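You operate a simulated robot arm through the tools that you are given. There is no shell and no other tool.

Carry out the task below with a simulated robot arm. There is one attempt and no reset: what you move stays moved.

## Task
Sand the box's rough edge, brush the dust off, stick the tape on.
Fine: grip tape inside the white lines; block and brush back on the tray. Set down upright: red nylon brush. What is to be rubbed or washed off counts as gone when no trace of it is left.

Only the result counts: the job must be done as asked and must still hold three seconds after the hand-in. Knocking over, shifting, dropping, spilling or breaking anything else fails it.

## Robot
A 6-joint arm with a two-finger gripper, fixed in place. Base frame: the origin is on the floor under the middle of its stand, x ahead of it, y to its left, z up. Units: mm, rad, N and s.
It reaches about 1298 mm from its shoulder. Its first joint turns from -2.601 to 2.601 rad. Payload 1.57 kg.
Tool frame: the origin (TCP) lies between the finger pads and is the grasp point; the fingertips stand 21 mm ahead of it; z points along the fingers, y is the line along which they close. The gripper opens to 70 mm; its body begins 50 mm behind the TCP.
Orientation is that of the tool frame in the base frame, as a unit quaternion [x, y, z, w]. With the fingers straight down and closing along the base's y, the tool's x points along the base's -x, its y along +y and its z along -z.

## Interface
- The arm moves only by the tool apply_moves. Its argument "rows" is a list of rows, each a list of 7 numbers: the finger opening in mm, from 0 to 70, then the shift along the tool's x, y, z in mm, then the turn, a rotation vector about the tool's x, y, z in rad. In form: [[gripper, dx, dy, dz, wx, wy, wz], ...]. A call has 1 to 20 rows; each row shifts and turns the commanded pose from where the row before left it, along the tool's axes as they then stand. A row lasts 0.2 s, in which the tool goes at most 50 mm and 0.15 rad; a call with a longer step from one row to the next is refused whole, and so is a gripper value outside its range. A pose out of reach is approached as far as the arm can. The call stops where the force on the tool passes 60 N (or 10 N more than at its start, if that is more) or the arm is blocked; 0.2 s more then pass. The fingers move at their own pace (about 64.8 mm/s each) and stop on an object; they squeeze with about 30 N. The grip force told is the motor's: it shows also when the fingers shut on nothing. Time passes only in rows, and 0.2 s behind the last, so rows that do not move let the fingers close. It gives the time, the measured TCP pose, the force on the tool (base axes), the opening and the grip force at its end, in the units of the frame above (readings bear some noise), with the torque about the TCP (base axes, N m) and any sound that the robot's microphone picked up.
- Cameras (640 x 400 px; columns grow to the right, rows downward): "scene" is fixed at [400, 651.5, 1209.6]; the picture's right is [-0.40, -0.92, 0.00], its down [-0.82, 0.35, -0.46] and it looks along [0.42, -0.18, -0.89] (base axes); focal length 214 px, centre (320, 200). "wrist" rides on the gripper at [79, 4, -81] in the tool frame; the picture's right is [-0.05, 1.00, 0.00], its down [-0.67, -0.04, -0.74] and it looks along [-0.74, -0.04, 0.67] (tool axes); focal length 256 px, centre (320, 200). There is no depth. A picture from a camera that has moved, and an enlarged one, comes with that camera's place and axes in the base frame and with its lens.
- capture(camera): a new picture of that camera. The clock stands still meanwhile.
- lift_body(by): slides the trunk up (or, below 0, down) by that many mm; the arm rides with it, the base frame stays. It gives what a move gives, with no picture.
- inspect(camera, box): a new picture of the part [left, top, right, bottom] of that camera's present view, enlarged. The clock stands still meanwhile.
- job_done(): hands the job in; it is judged then, once.

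Nothing tells you positions but the pictures and the camera data. Unless the task says otherwise, let go and move clear before handing in.

The tools are called after ">>>" as a command line: name --pt "numbers of a row" for each row, then --argument value for the rest, lists and objects as JSON in quotes. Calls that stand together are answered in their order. apply_moves: Moves the arm, as the interface text tells. Its arguments: {"type":"object","properties":{"rows":{"type":"array"}},"required":["rows"]} The other tools are called the same way: lift_body (by) moves the trunk up or down; capture (camera) takes a picture; inspect (camera, box) takes an enlarged picture of a part of a camera's view; job_done () hands the job in.

At the start:

```text
time_s: 0.0
eef_pos: [683.0, 374.8, 900.1]
tool_rot: [0.0, 1.0, 0.0, 0.0]
force: [0.1, -0.7, 0.0]
torque: [0.02, 0.01, -0.05]
finger_gap: 70.1
finger_force: 0.1
trunk travel left (down, up): [-581.0, 389.0]
```

scene: 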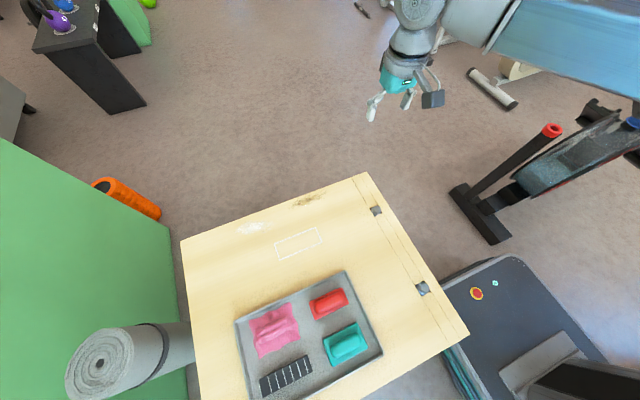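
wrist: 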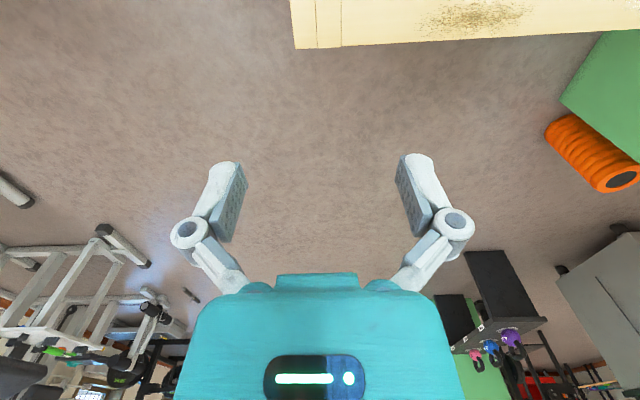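

I see a wooden box top with a tray holding a pink item, a red item, a teal item and a dark tape; a rough patch and a white dust patch lie near the far edge, and a white outlined rectangle is in the middle. I'll look closer before moving.

>>> inspect --camera "scene" --box '[220, 260, 400, 400]'

>>> inspect --camera "scene" --box '[170, 160, 390, 290]'

>>> capture --camera "scene"

```text
2.86 times, centred on (310, 330) of scene
camera zoom: at [400.0, 651.5, 1209.6], right [-0.4, -0.92, 0.0], down [-0.82, 0.35, -0.46], along [0.42, -0.18, -0.89], focal length 613 px, centre (349, -171)
```

zoom: 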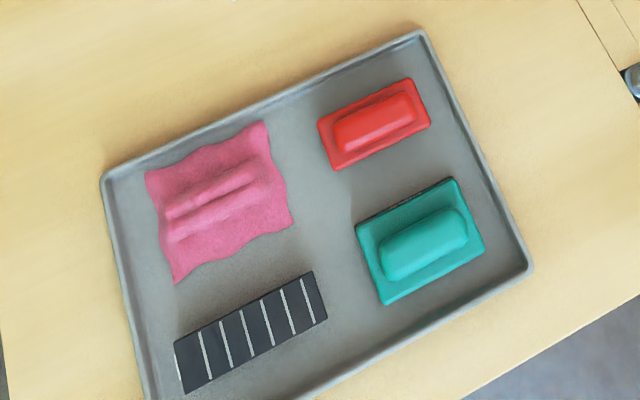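

```text
2.91 times, centred on (280, 225) of scene
camera zoom: at [400.0, 651.5, 1209.6], right [-0.4, -0.92, 0.0], down [-0.82, 0.35, -0.46], along [0.42, -0.18, -0.89], focal length 624 px, centre (436, 127)
```

zoom: 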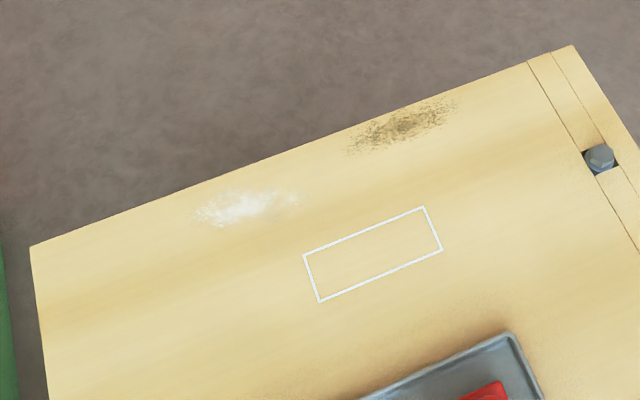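

```text
taken
```

scene: 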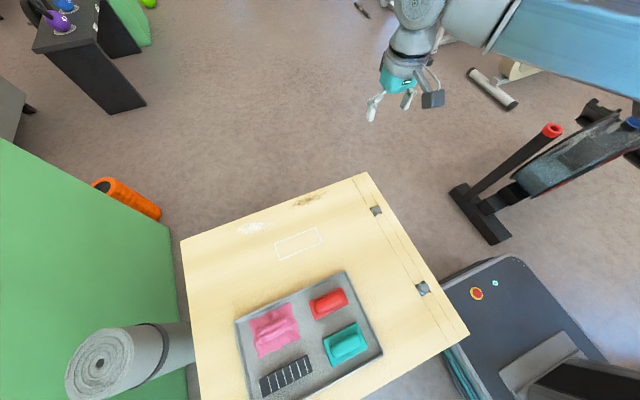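

The box top seems to be at roughly z≈570 mm, spanning x≈200–735 and y≈330–970, with the tray on its near side. I'll move the wrist camera over for a better view so I can triangulate the heights.

>>> apply_moves --pt "70 35 28 0 0 0 0" --pt "70 35 28 0 0 0 0" --pt "70 35 28 0 0 0 0" --pt "70 35 28 0 0 0 0" --pt "70 35 28 0 0 0 0" --pt "70 35 28 0 0 0 0" --pt "70 35 28 0 0 0 0" --pt "70 38 28 0 0 0 0"

>>> capture --camera "wrist"

>>> capture --camera "scene"

```text
time_s: 1.8
eef_pos: [398.4, 598.8, 900.3]
tool_rot: [0.0, 1.0, 0.0, 0.0]
force: [-0.3, 0.0, 0.4]
torque: [0.04, 0.02, 0.02]
finger_gap: 69.9
finger_force: 0.1
trunk travel left (down, up): [-581.0, 389.0]
```

```text
taken
camera wrist: at [319.0, 603.3, 981.5], right [0.05, 1.0, 0.0], down [0.67, -0.04, 0.74], along [0.74, -0.04, -0.67], focal length 256 px, centre (320, 200)
```

wrist: 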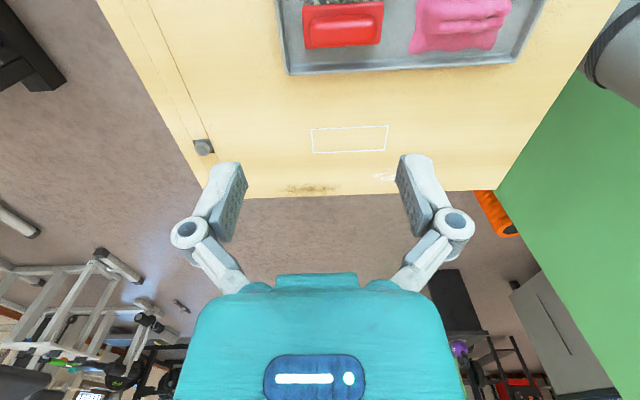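

```text
taken
```

scene: 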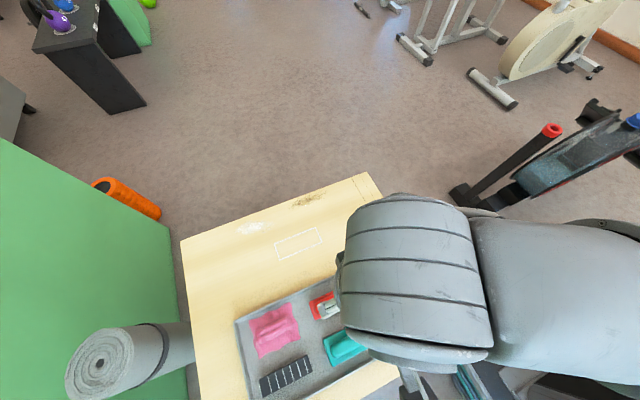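

The white outline triangulates to z≈595–600; the tray, tape, brush and block look aligned with the base axes with their long sides along y. I'll turn the tool −90° about its axis so the fingers close along x, and move to look at the tray from the −y side.

>>> apply_moves --pt "70 0 0 0 0 0 -0.1428" --pt "70 0 0 0 0 0 -0.1428" --pt "70 0 0 0 0 0 -0.1428" --pt "70 0 0 0 0 0 -0.1428" --pt "70 0 0 0 0 0 -0.1428" --pt "70 0 0 0 0 0 -0.1428" --pt "70 0 0 0 0 0 -0.1428" --pt "70 0 0 0 0 0 -0.1428" --pt "70 0 0 0 0 0 -0.1428" --pt "70 0 0 0 0 0 -0.1428" --pt "70 0 0 0 0 0 -0.1428" --pt "70 42.25 7 12.5 0 0 0" --pt "70 42.25 7 12.5 0 0 0" --pt "70 42.25 7 12.5 0 0 0" --pt "70 42.25 7 12.5 0 0 0"

>>> capture --camera "wrist"

>>> capture --camera "scene"

```text
time_s: 5.0
eef_pos: [372.1, 431.8, 899.4]
tool_rot: [-0.707, 0.707, 0.0, 0.0]
force: [0.2, 0.3, -0.5]
torque: [-0.04, 0.03, 0.01]
finger_gap: 70.1
finger_force: 0.0
out of reach, approached as far as the arm can: row 12, 13, 14, 15
trunk travel left (down, up): [-581.0, 389.0]
```

```text
taken
camera wrist: at [368.3, 350.8, 981.5], right [-1.0, 0.05, 0.0], down [0.04, 0.67, 0.74], along [0.04, 0.74, -0.67], focal length 256 px, centre (320, 200)
```

wrist: 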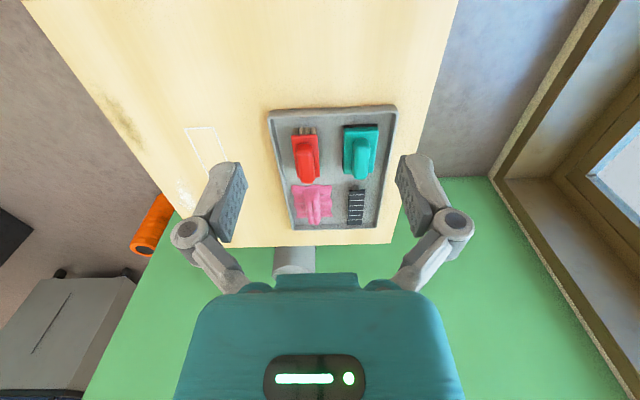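

```text
taken
```

scene: 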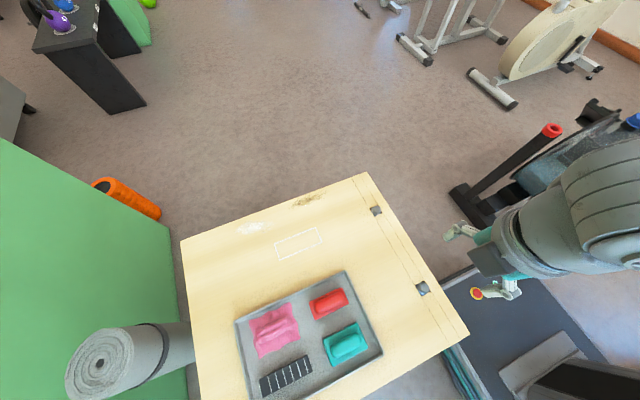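

The view shows the tray with red brush, teal block, cloth and tape; the last rows were out of reach in z at this close radius. I'll enlarge this view to measure the items.

>>> inspect --camera "wrist" --box '[250, 95, 410, 245]'

>>> inspect --camera "wrist" --box '[80, 60, 260, 220]'

```text
2.67 times, centred on (330, 170) of wrist
camera zoom: at [368.3, 350.8, 981.5], right [-1.0, 0.05, 0.0], down [0.04, 0.67, 0.74], along [0.04, 0.74, -0.67], focal length 683 px, centre (293, 280)
```

zoom: 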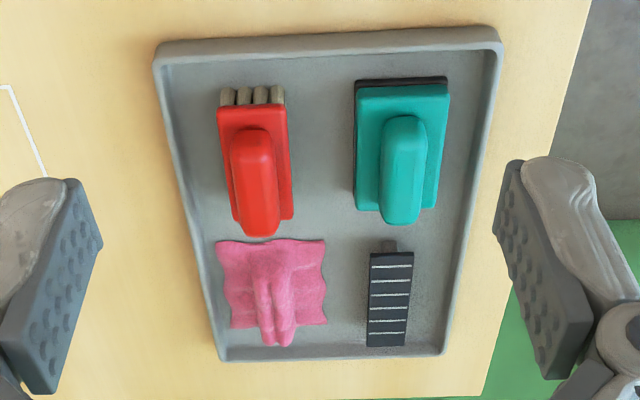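

```text
2.50 times, centred on (170, 140) of wrist
camera zoom: at [368.3, 350.8, 981.5], right [-1.0, 0.05, 0.0], down [0.04, 0.67, 0.74], along [0.04, 0.74, -0.67], focal length 640 px, centre (695, 350)
```

zoom: 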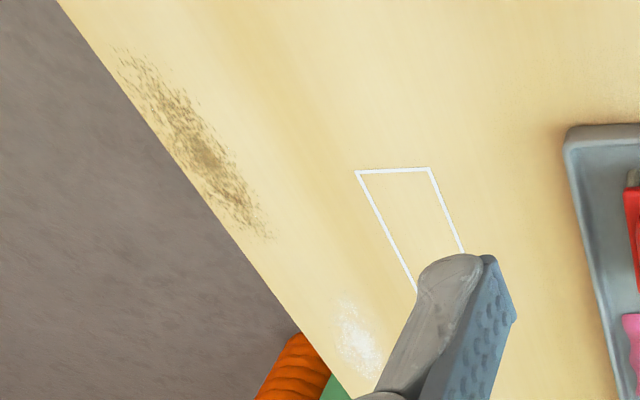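

Two-view matching puts the box top at z≈604, the block centre near (314, 626) and the brush near (405, 624). I'll test whether the arm can go lower at this trunk height from a bit farther out.

>>> apply_moves --pt "70 -40 0 0 0 0 0" --pt "70 -40 0 0 0 0 0" --pt "70 0 0 30 0 0 0"

```text
time_s: 5.8
eef_pos: [372.1, 512.9, 900.5]
tool_rot: [0.707, -0.707, 0.0, 0.0]
force: [-0.7, 0.2, -0.5]
torque: [0.01, 0.0, -0.01]
finger_gap: 69.6
finger_force: 0.1
out of reach, approached as far as the arm can: row 3
trunk travel left (down, up): [-581.0, 389.0]
```

The arm cannot reach below z≈900 at this trunk height, so I'll lower the trunk by 150 mm, staying well above the tray items, and check the picture.

>>> lift_body --by -150

>>> capture --camera "scene"

>>> capture --camera "wrist"

```text
time_s: 7.5
eef_pos: [373.1, 512.1, 750.1]
tool_rot: [-0.707, 0.707, 0.001, 0.0]
force: [-1.0, 0.0, -1.5]
torque: [-0.01, 0.0, -0.02]
finger_gap: 69.9
finger_force: 0.0
trunk travel left (down, up): [-431.0, 539.0]
```

```text
taken
```

scene: 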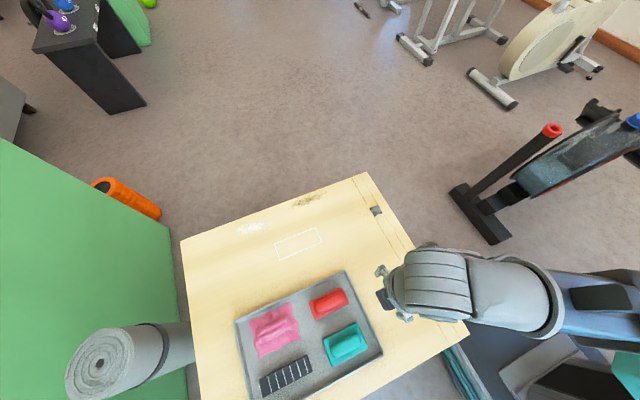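

```text
taken
camera wrist: at [368.7, 431.9, 831.6], right [-1.0, 0.05, 0.0], down [0.04, 0.67, 0.74], along [0.04, 0.74, -0.67], focal length 256 px, centre (320, 200)
```

wrist: 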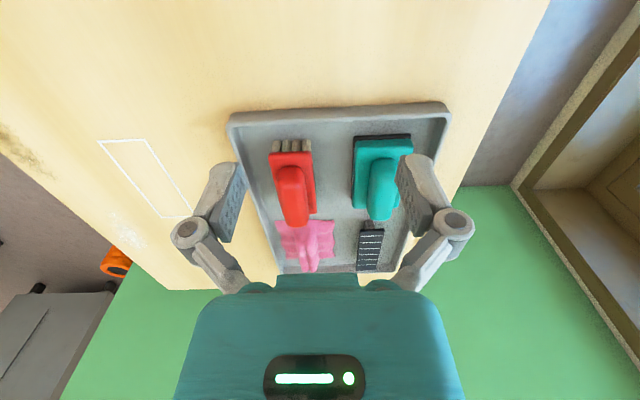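

There is clearance below the fingers, so I'll raise the arm a bit and then lower the trunk again, keeping the tool around z≈700 and gaining downward range.

>>> apply_moves --pt "70 0 0 -50 0 0 0" --pt "70 0 0 -50 0 0 0" --pt "70 0 0 -50 0 0 0"

>>> lift_body --by -180

>>> capture --camera "scene"

>>> capture --camera "wrist"

```text
time_s: 8.3
eef_pos: [372.1, 511.9, 749.9]
tool_rot: [-0.707, 0.707, -0.001, 0.0]
force: [0.5, -0.9, -0.3]
torque: [0.02, 0.03, 0.01]
finger_gap: 70.1
finger_force: 0.0
out of reach, approached as far as the arm can: row 1, 2, 3
trunk travel left (down, up): [-431.0, 539.0]
```

```text
time_s: 9.8
eef_pos: [372.1, 512.1, 617.3]
tool_rot: [-0.706, 0.708, 0.001, 0.003]
force: [-1.0, -1.7, 64.0]
torque: [-0.17, 0.27, -0.17]
finger_gap: 70.4
finger_force: 0.8
trunk travel left (down, up): [-296.0, 674.0]
stopped: the force on the tool passed its limit at 166 N (the readings are from after the stop); the commanded pose is now the measured one
```

```text
taken
```

scene: 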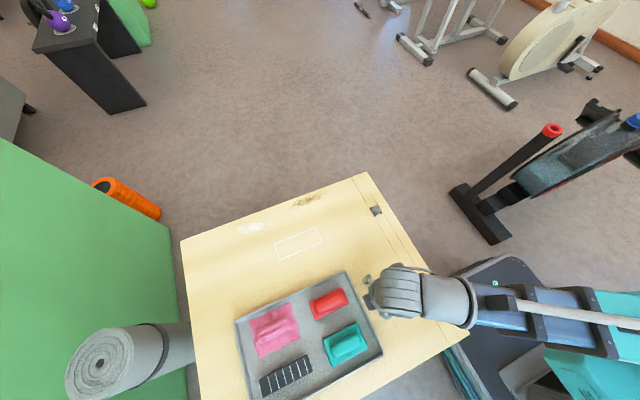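

```text
taken
camera wrist: at [367.9, 431.3, 699.4], right [-1.0, 0.05, 0.0], down [0.03, 0.66, 0.75], along [0.04, 0.75, -0.66], focal length 256 px, centre (320, 200)
```

wrist: 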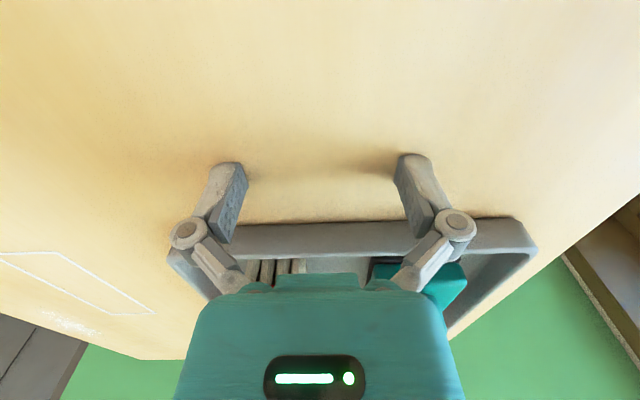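

My mistake: the arm's raise was refused as out of reach, and the trunk move I had queued with it pushed the fingertips onto the bare box top next to the tray. Nothing appears displaced; the contact puts the box top at about z≈596. I'll raise the trunk now and issue dependent moves one at a time.

>>> lift_body --by 100

```text
time_s: 11.1
eef_pos: [373.1, 514.6, 713.0]
tool_rot: [0.707, -0.707, 0.0, -0.002]
force: [-0.4, 0.0, 0.3]
torque: [0.03, -0.03, 0.02]
finger_gap: 70.2
finger_force: 0.0
trunk travel left (down, up): [-396.0, 574.0]
```

The tool is clear of the box at z≈713. Now I'll test small vertical arm motions alone to understand the reach limits.

>>> apply_moves --pt "70 0 0 -10 0 0 0"

```text
time_s: 11.5
eef_pos: [373.9, 512.9, 713.9]
tool_rot: [0.707, -0.707, -0.001, -0.002]
force: [0.5, -0.7, -0.3]
torque: [0.0, 0.03, 0.02]
finger_gap: 70.2
finger_force: 0.1
out of reach, approached as far as the arm can: row 1
trunk travel left (down, up): [-396.0, 574.0]
```

Vertical motion comes only from the trunk, so I'll treat the arm as horizontal-plane motion plus wrist, with height by lift_body. I'll look from here to measure the block's handle and height.

>>> inspect --camera "wrist" --box '[200, 80, 480, 290]'

>>> capture --camera "wrist"

>>> inspect --camera "scene" --box '[220, 260, 400, 400]'

```text
1.90 times, centred on (340, 185) of wrist
camera zoom: at [369.6, 433.4, 796.1], right [-1.0, 0.05, 0.0], down [0.03, 0.66, 0.75], along [0.04, 0.75, -0.66], focal length 488 px, centre (282, 229)
```

zoom: 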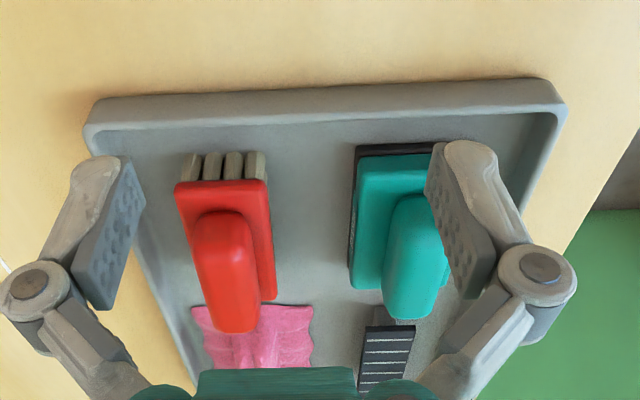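

```text
taken
camera wrist: at [369.6, 433.4, 796.1], right [-1.0, 0.05, 0.0], down [0.03, 0.66, 0.75], along [0.04, 0.75, -0.66], focal length 256 px, centre (320, 200)
```

wrist: 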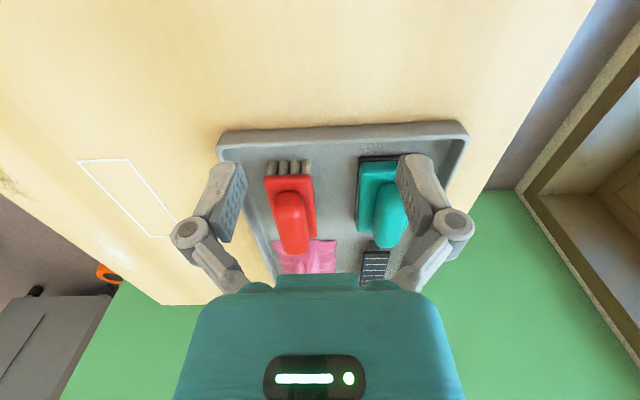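

```text
2.86 times, centred on (310, 330) of scene
camera zoom: at [400.0, 651.5, 1209.6], right [-0.4, -0.92, 0.0], down [-0.82, 0.35, -0.46], along [0.42, -0.18, -0.89], focal length 613 px, centre (349, -171)
```

zoom: 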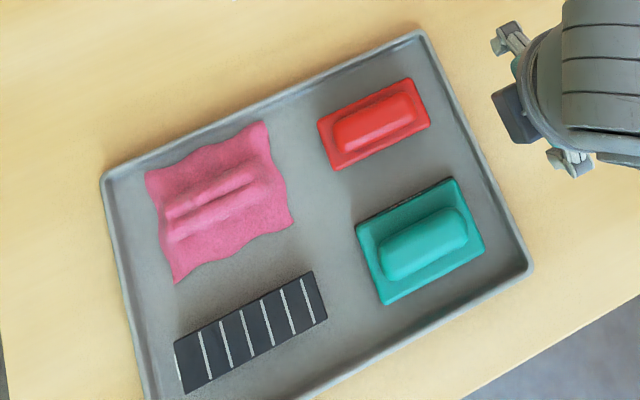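

The plates measure consistently: teal block plate top z≈620 (centre about 315, 626, handle to ~655), red brush plate top z≈635 (centre 406, 626). I'll move over the teal block at this safe height.

>>> apply_moves --pt "60 -38 20 0 0 0 0" --pt "60 -38 20 0 0 0 0" --pt "60 -37 19 0 0 0 0" --pt "60 0 0 0 0 0 0"

>>> capture --camera "wrist"

>>> capture --camera "scene"

```text
time_s: 12.5
eef_pos: [316.1, 627.3, 715.4]
tool_rot: [0.707, -0.707, 0.0, -0.001]
force: [0.9, -0.9, 0.0]
torque: [-0.01, 0.03, 0.03]
finger_gap: 60.1
finger_force: 0.0
trunk travel left (down, up): [-396.0, 574.0]
```

```text
taken
camera wrist: at [311.9, 546.0, 796.1], right [-1.0, 0.05, 0.0], down [0.03, 0.66, 0.75], along [0.04, 0.75, -0.66], focal length 256 px, centre (320, 200)
```

wrist: 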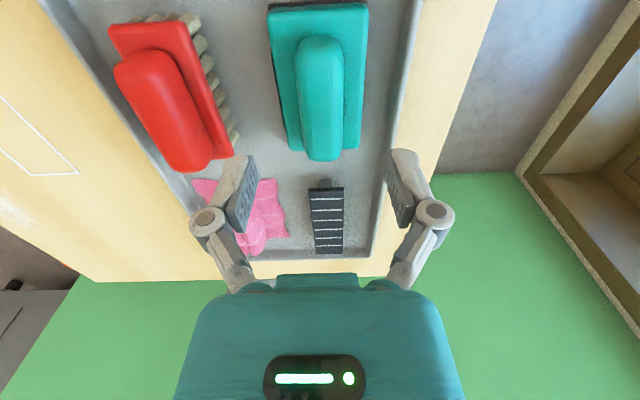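

```text
taken
```

scene: 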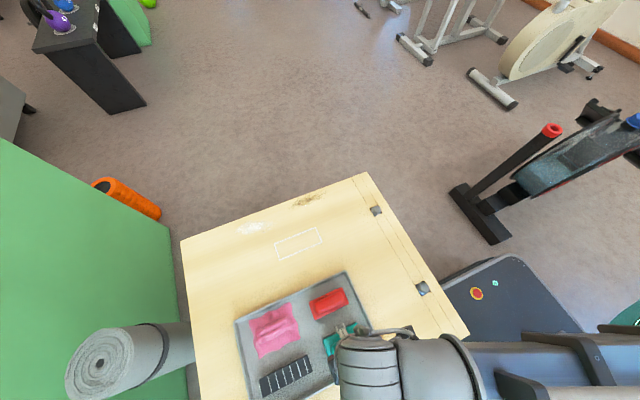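

The fingers are centred over the teal handle (x≈316, y≈627). I'll lower the trunk in two steps so the fingertips stop just above the block's plate.

>>> lift_body --by -58

>>> capture --camera "wrist"

```text
time_s: 13.5
eef_pos: [316.7, 625.9, 655.7]
tool_rot: [-0.707, 0.707, 0.001, 0.001]
force: [-0.8, -1.3, -0.5]
torque: [0.0, 0.02, -0.01]
finger_gap: 60.1
finger_force: 0.1
trunk travel left (down, up): [-338.0, 632.0]
```

```text
taken
camera wrist: at [312.2, 545.7, 738.1], right [-1.0, 0.05, 0.0], down [0.03, 0.66, 0.75], along [0.04, 0.75, -0.66], focal length 256 px, centre (320, 200)
```

wrist: 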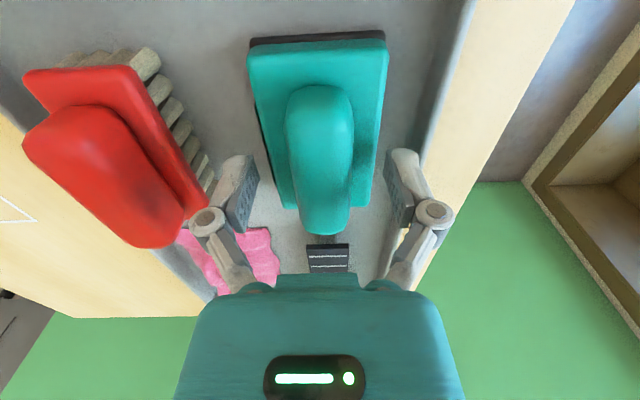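

The handle sits between the fingers. I'll lower another 9 mm and then close.

>>> lift_body --by -9

>>> apply_moves --pt "20 0 0 0 0 0 0" --pt "10 0 0 0 0 0 0" --pt "10 0 0 0 0 0 0" --pt "10 0 0 0 0 0 0"

>>> capture --camera "wrist"

```text
time_s: 14.0
eef_pos: [315.8, 626.2, 647.5]
tool_rot: [0.707, -0.707, -0.001, -0.002]
force: [-0.2, -1.8, 0.5]
torque: [0.04, -0.02, 0.0]
finger_gap: 60.2
finger_force: 0.1
trunk travel left (down, up): [-329.0, 641.0]
```

```text
time_s: 15.0
eef_pos: [316.1, 625.6, 647.5]
tool_rot: [0.708, -0.707, 0.0, -0.002]
force: [-2.2, 0.3, 3.4]
torque: [0.0, 0.27, -0.03]
finger_gap: 54.5
finger_force: 30.0
trunk travel left (down, up): [-329.0, 641.0]
```

```text
taken
camera wrist: at [312.0, 545.6, 729.3], right [-1.0, 0.05, 0.0], down [0.03, 0.66, 0.75], along [0.04, 0.75, -0.66], focal length 256 px, centre (320, 200)
```

wrist: 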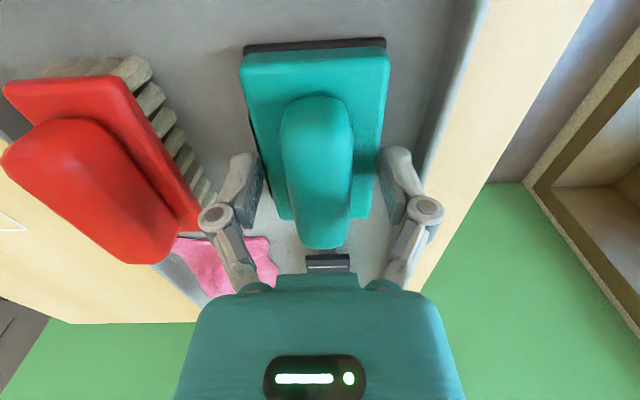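

The gap of 54.5 mm means the fingers closed on the plate's sides, not the handle, so the plate top is higher than I estimated. I'll open, raise 10 mm and close again on the handle.

>>> apply_moves --pt "64 0 0 0 0 0 0" --pt "64 0 0 0 0 0 0"

>>> lift_body --by 10

>>> apply_moves --pt "30 0 0 0 0 0 0" --pt "10 0 0 0 0 0 0" --pt "10 0 0 0 0 0 0" --pt "10 0 0 0 0 0 0"

>>> capture --camera "wrist"

```text
time_s: 15.6
eef_pos: [315.4, 625.9, 646.8]
tool_rot: [0.707, -0.707, -0.001, -0.003]
force: [0.0, 0.6, 0.1]
torque: [0.04, 0.0, 0.02]
finger_gap: 63.9
finger_force: 0.1
trunk travel left (down, up): [-329.0, 641.0]
```

```text
time_s: 16.2
eef_pos: [316.4, 626.9, 657.2]
tool_rot: [0.707, -0.707, -0.001, -0.002]
force: [1.0, -0.2, -0.1]
torque: [0.01, 0.04, 0.03]
finger_gap: 63.9
finger_force: 0.1
trunk travel left (down, up): [-339.0, 631.0]
```

```text
time_s: 17.2
eef_pos: [316.0, 625.8, 656.5]
tool_rot: [0.707, -0.707, -0.001, -0.002]
force: [-1.0, -0.7, 2.2]
torque: [-0.03, 0.06, -0.03]
finger_gap: 25.0
finger_force: 30.1
trunk travel left (down, up): [-339.0, 631.0]
```

```text
taken
camera wrist: at [312.0, 545.7, 739.2], right [-1.0, 0.05, 0.0], down [0.03, 0.66, 0.75], along [0.04, 0.75, -0.66], focal length 256 px, centre (320, 200)
```

wrist: 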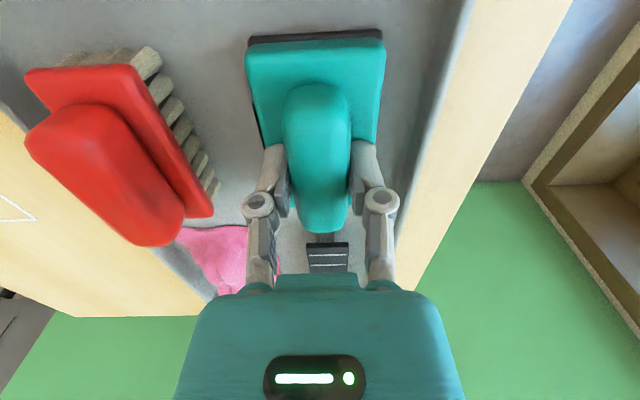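

The handle is gripped at 25 mm with the block resting on the tray (TCP z≈656.5 there – I'll reuse that for putting it back). Lifting now.

>>> lift_body --by 95

>>> capture --camera "wrist"

>>> capture --camera "scene"

```text
time_s: 18.5
eef_pos: [315.4, 625.8, 752.4]
tool_rot: [0.707, -0.707, 0.0, -0.002]
force: [0.4, -0.5, -1.0]
torque: [0.04, 0.02, 0.01]
finger_gap: 25.2
finger_force: 30.4
trunk travel left (down, up): [-434.0, 536.0]
```

```text
taken
camera wrist: at [312.2, 545.9, 834.0], right [-1.0, 0.05, 0.0], down [0.03, 0.66, 0.75], along [0.04, 0.75, -0.66], focal length 256 px, centre (320, 200)
```

wrist: 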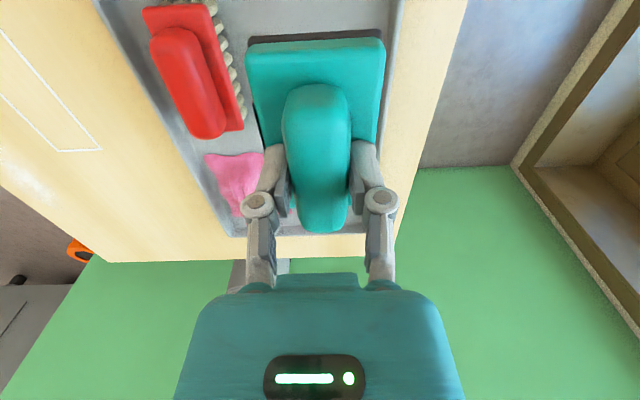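

```text
taken
```

scene: 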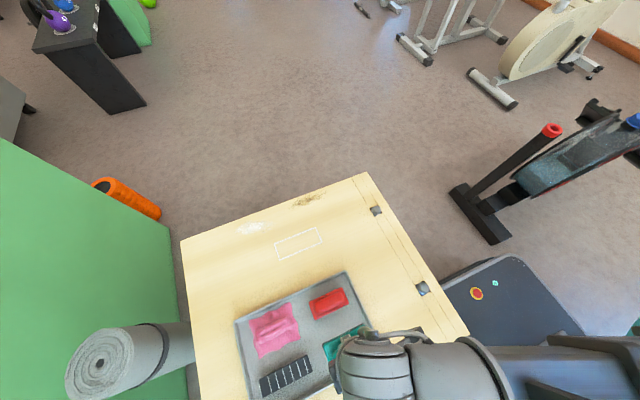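

The block is firmly held. I'll raise a bit more for clearance over the brush, then carry it across to the rough patch (about x 687–727, y 490–635 at the far edge).

>>> lift_body --by 20

>>> apply_moves --pt "10 8 -43 0 0 0 0" --pt "10 8 -43 0 0 0 0" --pt "10 8 -43 0 0 0 0" --pt "10 8 -43 0 0 0 0" --pt "10 8 -43 0 0 0 0" --pt "10 8 -43 0 0 0 0" --pt "10 8 -43 0 0 0 0" --pt "10 5 -43 0 0 0 0" --pt "10 5 -43 0 0 0 0" --pt "10 0 0 0 0 0 0"

>>> capture --camera "wrist"

>>> capture --camera "scene"

```text
time_s: 19.2
eef_pos: [316.2, 626.2, 772.7]
tool_rot: [-0.707, 0.707, 0.0, 0.002]
force: [-0.4, 0.3, -0.5]
torque: [-0.01, 0.01, -0.02]
finger_gap: 25.3
finger_force: 29.7
trunk travel left (down, up): [-454.0, 516.0]
```

```text
time_s: 21.4
eef_pos: [705.7, 559.3, 773.1]
tool_rot: [-0.707, 0.707, 0.0, 0.002]
force: [0.5, 0.4, -1.3]
torque: [0.0, -0.02, -0.03]
finger_gap: 25.5
finger_force: 30.0
out of reach, approached as far as the arm can: row 5, 9
trunk travel left (down, up): [-454.0, 516.0]
```

```text
taken
camera wrist: at [702.5, 477.9, 853.8], right [-1.0, 0.05, 0.0], down [0.03, 0.66, 0.75], along [0.04, 0.75, -0.66], focal length 256 px, centre (320, 200)
```

wrist: 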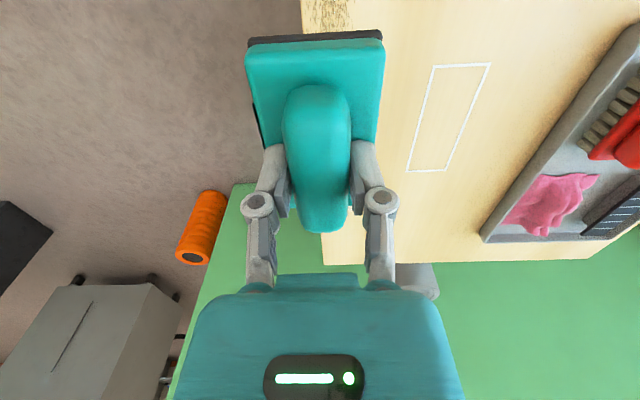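

```text
taken
```

scene: 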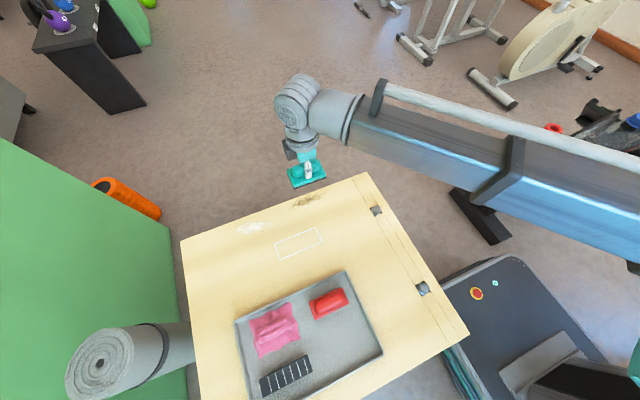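

The block is over the rough patch; the box edge is near x≈723 and the patch spans about x 679–723. I'll shift 3 mm inward and lower in stages toward contact.

>>> apply_moves --pt "10 0 3 0 0 0 0" --pt "10 0 0 0 0 0 0"

>>> lift_body --by -105

>>> capture --camera "scene"

>>> capture --camera "wrist"

```text
time_s: 22.0
eef_pos: [702.2, 559.0, 773.2]
tool_rot: [-0.707, 0.707, 0.001, 0.002]
force: [0.3, 0.4, -1.8]
torque: [-0.04, 0.0, 0.02]
finger_gap: 25.3
finger_force: 30.0
trunk travel left (down, up): [-454.0, 516.0]
```

```text
time_s: 23.4
eef_pos: [701.6, 558.4, 669.0]
tool_rot: [-0.707, 0.707, 0.0, 0.002]
force: [0.5, 0.3, -1.1]
torque: [-0.03, -0.03, 0.01]
finger_gap: 25.3
finger_force: 30.0
trunk travel left (down, up): [-349.0, 621.0]
```

```text
taken
```

scene: 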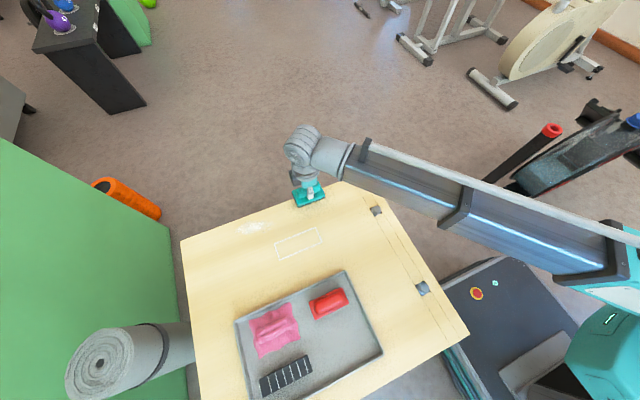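

```text
taken
camera wrist: at [698.3, 478.5, 749.0], right [-1.0, 0.05, 0.0], down [0.03, 0.66, 0.75], along [0.04, 0.75, -0.66], focal length 256 px, centre (320, 200)
```

wrist: 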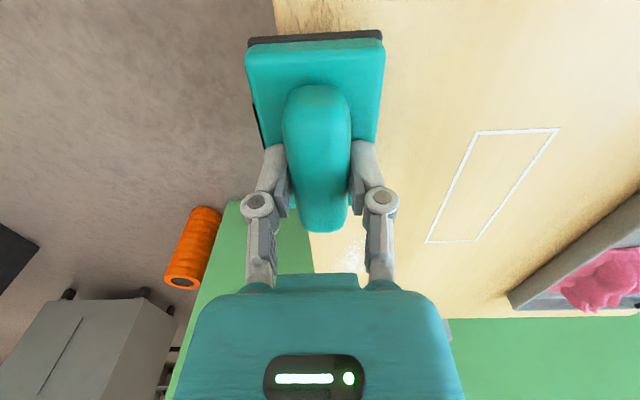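

The block is about 15 mm above the surface over the patch. I'll descend in small steps, watching the force.

>>> lift_body --by -11

>>> lift_body --by -2

>>> lift_body --by -1

```text
time_s: 23.9
eef_pos: [701.5, 559.5, 655.8]
tool_rot: [-0.707, 0.707, 0.0, 0.002]
force: [-0.2, -0.7, -1.0]
torque: [0.0, 0.04, -0.03]
finger_gap: 25.1
finger_force: 30.4
trunk travel left (down, up): [-338.0, 632.0]
```

```text
time_s: 24.5
eef_pos: [702.2, 559.2, 656.1]
tool_rot: [0.707, -0.707, -0.001, -0.002]
force: [-0.3, 0.7, -0.4]
torque: [-0.01, 0.01, -0.02]
finger_gap: 25.5
finger_force: 30.0
trunk travel left (down, up): [-336.0, 634.0]
```

```text
time_s: 25.0
eef_pos: [701.4, 558.2, 653.1]
tool_rot: [-0.707, 0.707, 0.001, 0.001]
force: [0.8, 0.3, -1.5]
torque: [-0.01, 0.0, 0.0]
finger_gap: 25.3
finger_force: 30.3
trunk travel left (down, up): [-335.0, 635.0]
```

No contact yet at z≈653; I'll keep stepping down 1 mm at a time.

>>> lift_body --by -1

>>> lift_body --by -1

```text
time_s: 25.5
eef_pos: [702.0, 558.9, 652.5]
tool_rot: [0.707, -0.707, 0.0, -0.002]
force: [0.7, 1.9, 2.2]
torque: [-0.05, 0.02, -0.01]
finger_gap: 25.6
finger_force: 30.3
trunk travel left (down, up): [-334.0, 636.0]
```

```text
time_s: 26.0
eef_pos: [701.6, 559.3, 652.5]
tool_rot: [-0.707, 0.707, 0.001, 0.003]
force: [4.5, 3.1, 15.1]
torque: [-0.11, 0.02, 0.01]
finger_gap: 25.4
finger_force: 29.9
trunk travel left (down, up): [-333.0, 637.0]
```

Contact is made with about 15 N pressing force. Now I'll rub back and forth along y over the rough patch.

>>> apply_moves --pt "10 -18 0 0 0 0 0" --pt "10 -18 0 0 0 0 0" --pt "10 18 0 0 0 0 0" --pt "10 18 0 0 0 0 0" --pt "10 18 0 0 0 0 0" --pt "10 18 0 0 0 0 0" --pt "10 -18 0 0 0 0 0" --pt "10 -18 0 0 0 0 0" --pt "10 -18 0 0 0 0 0" --pt "10 -18 0 0 0 0 0" --pt "10 18 0 0 0 0 0" --pt "10 18 0 0 0 0 0" --pt "10 18 0 0 0 0 0" --pt "10 18 0 0 0 0 0" --pt "10 -18 0 0 0 0 0" --pt "10 -18 0 0 0 0 0"

>>> capture --camera "wrist"

>>> inspect --camera "scene" --box '[170, 160, 390, 290]'

```text
time_s: 29.4
eef_pos: [702.7, 557.7, 652.9]
tool_rot: [-0.707, 0.707, 0.001, 0.002]
force: [-0.6, -7.5, 8.9]
torque: [0.07, -0.03, 0.0]
finger_gap: 25.2
finger_force: 30.2
trunk travel left (down, up): [-333.0, 637.0]
```

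```text
taken
camera wrist: at [698.4, 477.2, 734.0], right [-1.0, 0.05, 0.0], down [0.03, 0.66, 0.75], along [0.04, 0.75, -0.66], focal length 256 px, centre (320, 200)
```

wrist: 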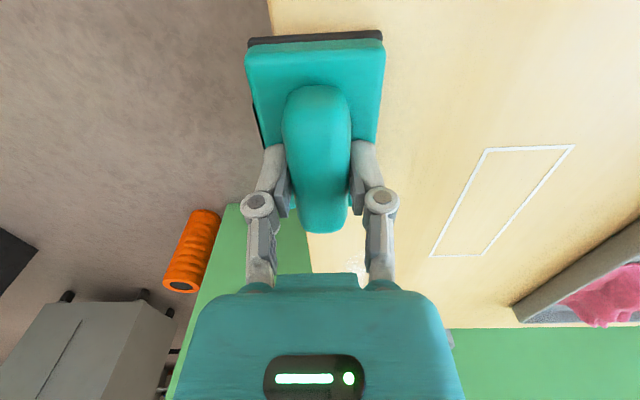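

```text
2.91 times, centred on (280, 225) of scene
camera zoom: at [400.0, 651.5, 1209.6], right [-0.4, -0.92, 0.0], down [-0.82, 0.35, -0.46], along [0.42, -0.18, -0.89], focal length 624 px, centre (436, 127)
```

zoom: 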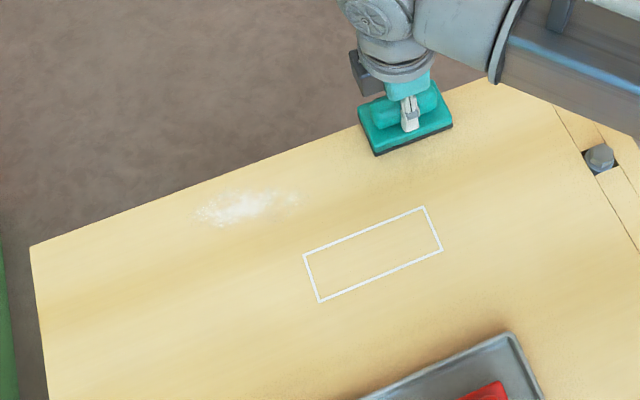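

The sanding is working – the patch visible around the block is gone. I'll do another set of strokes with small inward and outward offsets to cover everything, then lift to check.

>>> apply_moves --pt "10 -20 6 0 0 0 0" --pt "10 -24 0 0 0 0 0" --pt "10 22 0 0 0 0 0" --pt "10 22 0 0 0 0 0" --pt "10 22 0 0 0 0 0" --pt "10 22 0 0 0 0 0" --pt "10 0 -6 0 0 0 0" --pt "10 0 -6 0 0 0 0" --pt "10 -22 0 0 0 0 0" --pt "10 -22 0 0 0 0 0" --pt "10 -22 0 0 0 0 0" --pt "10 -22 0 0 0 0 0" --pt "10 22 0 0 0 0 0" --pt "10 22 0 0 0 0 0" --pt "10 22 0 0 0 0 0" --pt "10 22 0 0 0 0 0" --pt "10 -22 6 0 0 0 0" --pt "10 -22 0 0 0 0 0"

>>> lift_body --by 120

>>> inspect --camera "scene" --box '[170, 160, 390, 290]'

```text
time_s: 33.2
eef_pos: [701.0, 558.0, 653.0]
tool_rot: [-0.707, 0.707, 0.001, 0.002]
force: [-2.1, -6.7, 7.1]
torque: [0.0, -0.03, 0.01]
finger_gap: 25.5
finger_force: 29.4
trunk travel left (down, up): [-333.0, 637.0]
```

```text
time_s: 34.7
eef_pos: [702.2, 557.9, 770.7]
tool_rot: [-0.707, 0.708, 0.001, 0.002]
force: [0.0, 0.4, -0.8]
torque: [0.02, 0.02, 0.0]
finger_gap: 25.4
finger_force: 29.2
trunk travel left (down, up): [-453.0, 517.0]
```

```text
2.91 times, centred on (280, 225) of scene
camera zoom: at [400.0, 651.5, 1209.6], right [-0.4, -0.92, 0.0], down [-0.82, 0.35, -0.46], along [0.42, -0.18, -0.89], focal length 624 px, centre (436, 127)
```

zoom: 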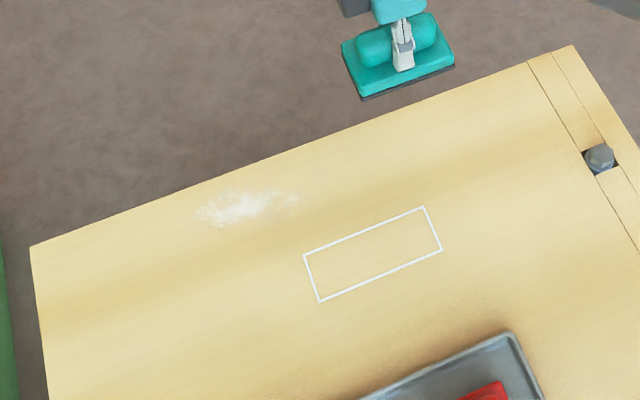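

The rough patch looks gone in this view. I'll zoom in further to be sure no trace remains.

>>> inspect --camera "scene" --box '[275, 165, 355, 235]'

>>> inspect --camera "scene" --box '[220, 190, 300, 260]'

>>> capture --camera "wrist"

```text
5.71 times, centred on (315, 200) of scene
camera zoom: at [400.0, 651.5, 1209.6], right [-0.4, -0.92, 0.0], down [-0.82, 0.35, -0.46], along [0.42, -0.18, -0.89], focal length 1226 px, centre (349, 200)
```

zoom: 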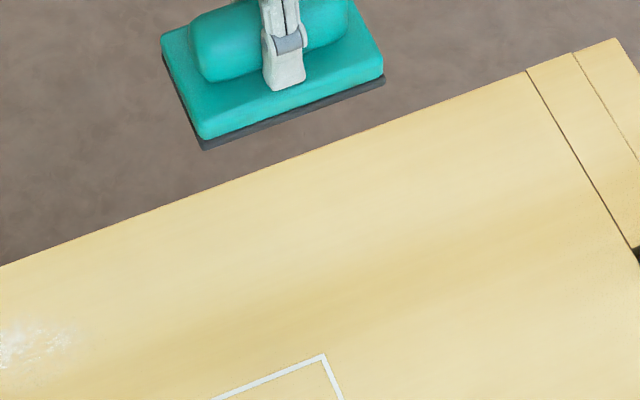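

```text
5.71 times, centred on (260, 225) of scene
camera zoom: at [400.0, 651.5, 1209.6], right [-0.4, -0.92, 0.0], down [-0.82, 0.35, -0.46], along [0.42, -0.18, -0.89], focal length 1226 px, centre (663, 57)
```

zoom: 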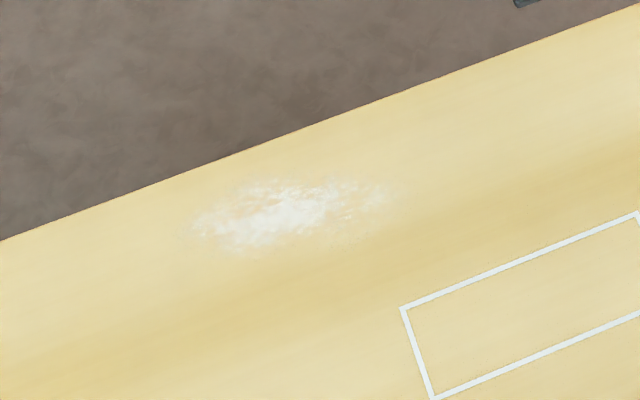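

```text
taken
camera wrist: at [697.8, 478.7, 852.9], right [-1.0, 0.05, 0.0], down [0.03, 0.66, 0.75], along [0.04, 0.75, -0.66], focal length 256 px, centre (320, 200)
```

wrist: 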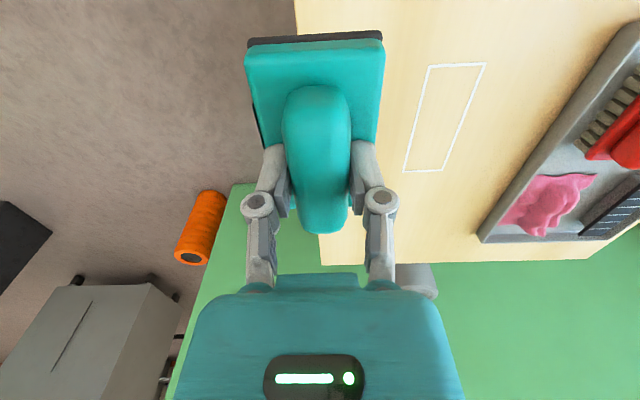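

The rough patch has vanished completely. Next I'll return the block to its original spot on the tray at (316, 626).

>>> apply_moves --pt "10 -8 43 0 0 0 0" --pt "10 -8 43 0 0 0 0" --pt "10 -8 43 0 0 0 0" --pt "10 -8 43 0 0 0 0" --pt "10 -8 43 0 0 0 0" --pt "10 -8 43 0 0 0 0" --pt "10 -8 43 0 0 0 0" --pt "10 -6 43 0 0 0 0" --pt "10 -6 42 0 0 0 0" --pt "10 0 0 0 0 0 0"

>>> capture --camera "wrist"

```text
time_s: 36.9
eef_pos: [314.1, 628.9, 771.8]
tool_rot: [-0.707, 0.707, 0.001, 0.002]
force: [-0.3, -0.4, -0.6]
torque: [-0.02, -0.01, 0.0]
finger_gap: 25.5
finger_force: 30.0
trunk travel left (down, up): [-453.0, 517.0]
```

```text
taken
camera wrist: at [310.0, 547.9, 853.1], right [-1.0, 0.05, 0.0], down [0.03, 0.66, 0.75], along [0.04, 0.75, -0.66], focal length 256 px, centre (320, 200)
```

wrist: 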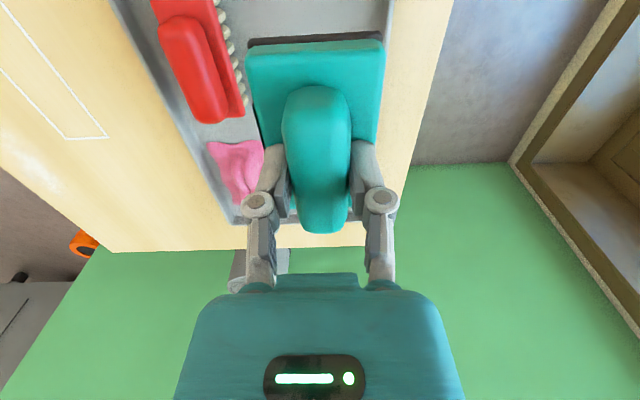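

I'm 2–3 mm off the original pick-up spot; I'll correct that and lower most of the way.

>>> apply_moves --pt "10 2.5 -1.5 0 0 0 0" --pt "10 0 0 0 0 0 0"

>>> lift_body --by -108

>>> capture --camera "wrist"

```text
time_s: 37.5
eef_pos: [315.3, 624.9, 771.0]
tool_rot: [0.707, -0.707, -0.001, -0.002]
force: [0.2, 0.1, -1.1]
torque: [-0.01, -0.04, 0.04]
finger_gap: 25.5
finger_force: 30.2
trunk travel left (down, up): [-453.0, 517.0]
```

```text
time_s: 38.9
eef_pos: [316.0, 625.7, 663.7]
tool_rot: [0.707, -0.707, 0.0, -0.002]
force: [-0.2, -0.1, -0.8]
torque: [-0.03, 0.03, 0.01]
finger_gap: 25.4
finger_force: 30.0
trunk travel left (down, up): [-345.0, 625.0]
```

```text
taken
camera wrist: at [312.1, 545.0, 745.1], right [-1.0, 0.05, 0.0], down [0.03, 0.66, 0.75], along [0.04, 0.75, -0.66], focal length 256 px, centre (320, 200)
```

wrist: 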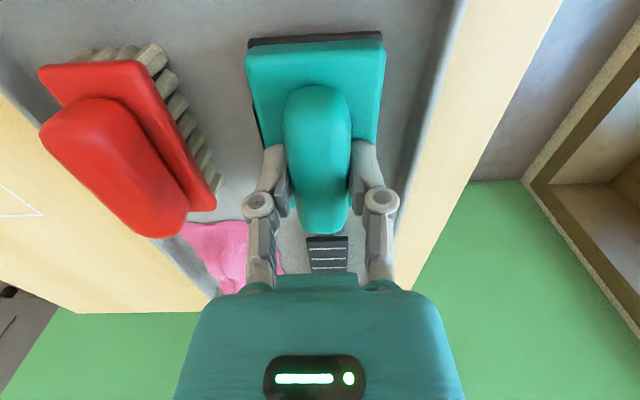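

>>> lift_body --by -4

>>> lift_body --by -1

>>> lift_body --by -1

```text
time_s: 39.4
eef_pos: [317.1, 625.7, 659.5]
tool_rot: [-0.707, 0.707, 0.0, 0.003]
force: [0.5, -0.1, -2.0]
torque: [-0.01, 0.02, 0.01]
finger_gap: 25.4
finger_force: 30.3
trunk travel left (down, up): [-341.0, 629.0]
```

```text
time_s: 39.9
eef_pos: [316.3, 624.5, 659.3]
tool_rot: [-0.707, 0.707, 0.0, 0.002]
force: [0.1, 0.1, -1.3]
torque: [0.02, -0.01, 0.02]
finger_gap: 25.5
finger_force: 30.2
trunk travel left (down, up): [-340.0, 630.0]
```

```text
time_s: 40.4
eef_pos: [315.3, 626.2, 658.1]
tool_rot: [-0.707, 0.707, 0.001, 0.003]
force: [-0.1, -0.5, -1.3]
torque: [0.0, -0.02, -0.03]
finger_gap: 25.4
finger_force: 30.0
trunk travel left (down, up): [-339.0, 631.0]
```

No contact yet at the original height (the block may have settled up slightly in the grip); one more millimetre.

>>> lift_body --by -1

```text
time_s: 41.0
eef_pos: [316.2, 625.7, 657.8]
tool_rot: [-0.707, 0.708, 0.002, 0.002]
force: [1.9, 3.0, 12.6]
torque: [-0.17, 0.08, -0.02]
finger_gap: 25.4
finger_force: 29.5
trunk travel left (down, up): [-338.0, 632.0]
```

The block rests on the tray. I'll open the fingers and rise clear.

>>> apply_moves --pt "50 0 0 0 0 0 0" --pt "60 0 0 0 0 0 0" --pt "60 0 0 0 0 0 0"

>>> lift_body --by 70

>>> capture --camera "wrist"

>>> inspect --camera "scene" --box '[220, 260, 400, 400]'

```text
time_s: 41.8
eef_pos: [315.7, 624.7, 657.7]
tool_rot: [-0.707, 0.707, 0.0, 0.002]
force: [-0.4, -0.8, -1.1]
torque: [0.02, 0.03, 0.03]
finger_gap: 60.0
finger_force: 0.0
trunk travel left (down, up): [-338.0, 632.0]
```

```text
time_s: 42.8
eef_pos: [316.0, 625.0, 725.9]
tool_rot: [-0.707, 0.707, 0.001, 0.002]
force: [0.0, 0.3, -0.1]
torque: [0.01, -0.02, -0.01]
finger_gap: 60.2
finger_force: 0.2
trunk travel left (down, up): [-408.0, 562.0]
```

```text
taken
camera wrist: at [312.1, 545.0, 808.1], right [-1.0, 0.05, 0.0], down [0.03, 0.66, 0.75], along [0.04, 0.75, -0.66], focal length 256 px, centre (320, 200)
```

wrist: 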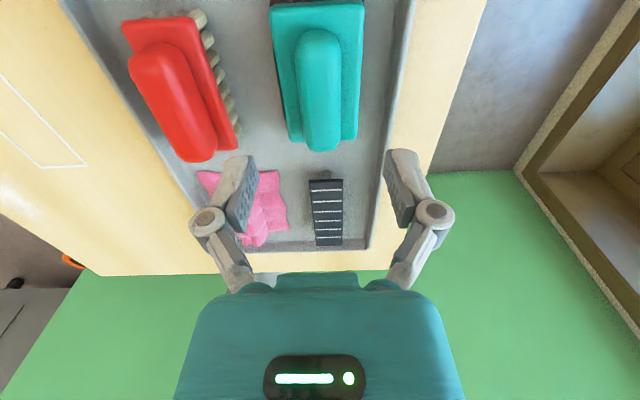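

```text
2.86 times, centred on (310, 330) of scene
camera zoom: at [400.0, 651.5, 1209.6], right [-0.4, -0.92, 0.0], down [-0.82, 0.35, -0.46], along [0.42, -0.18, -0.89], focal length 613 px, centre (349, -171)
```

zoom: 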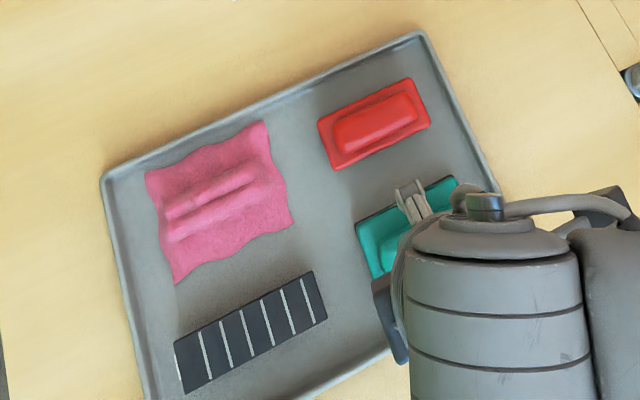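

The block is back in place on the tray. Now I'll move over the red brush at about (406, 626).

>>> apply_moves --pt "60 0 -45 0 0 0 0" --pt "60 0 -45 0 0 0 0" --pt "60 0 0 0 0 0 0"

>>> capture --camera "wrist"

```text
time_s: 43.6
eef_pos: [407.4, 624.7, 725.1]
tool_rot: [0.707, -0.707, 0.0, -0.002]
force: [0.2, -0.4, 0.2]
torque: [-0.02, -0.01, -0.03]
finger_gap: 60.2
finger_force: 0.1
trunk travel left (down, up): [-408.0, 562.0]
```

```text
taken
camera wrist: at [403.4, 543.1, 808.0], right [-1.0, 0.05, 0.0], down [0.03, 0.66, 0.75], along [0.04, 0.75, -0.66], focal length 256 px, centre (320, 200)
```

wrist: 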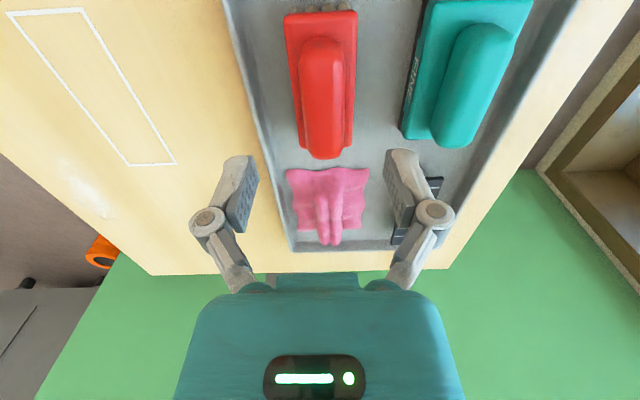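

The handle centre appears at x≈405.5, so I'll shift 1.5 mm and lower most of the way, then check.

>>> apply_moves --pt "60 0 1.5 0 0 0 0" --pt "60 0 0 0 0 0 0"

>>> lift_body --by -42

>>> capture --camera "wrist"

```text
time_s: 44.2
eef_pos: [404.8, 624.1, 728.1]
tool_rot: [0.707, -0.707, -0.001, -0.002]
force: [0.1, -0.3, 0.9]
torque: [-0.01, 0.01, -0.04]
finger_gap: 60.0
finger_force: 0.0
trunk travel left (down, up): [-408.0, 562.0]
```

```text
time_s: 45.1
eef_pos: [405.4, 624.3, 683.8]
tool_rot: [-0.707, 0.707, 0.001, 0.002]
force: [-0.1, 0.0, 0.1]
torque: [0.02, -0.02, 0.0]
finger_gap: 60.0
finger_force: 0.1
trunk travel left (down, up): [-366.0, 604.0]
```

```text
taken
camera wrist: at [401.2, 543.8, 766.1], right [-1.0, 0.05, 0.0], down [0.03, 0.66, 0.75], along [0.04, 0.75, -0.66], focal length 256 px, centre (320, 200)
```

wrist: 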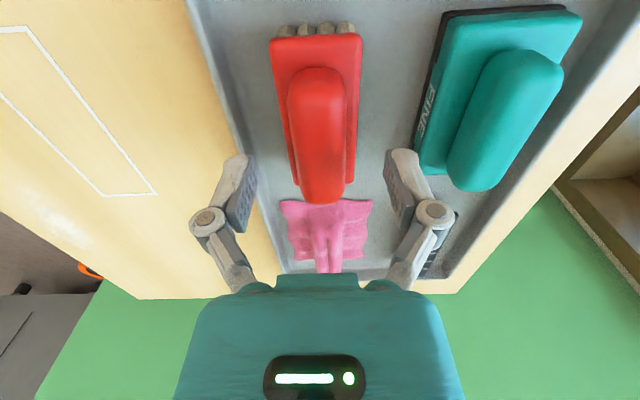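

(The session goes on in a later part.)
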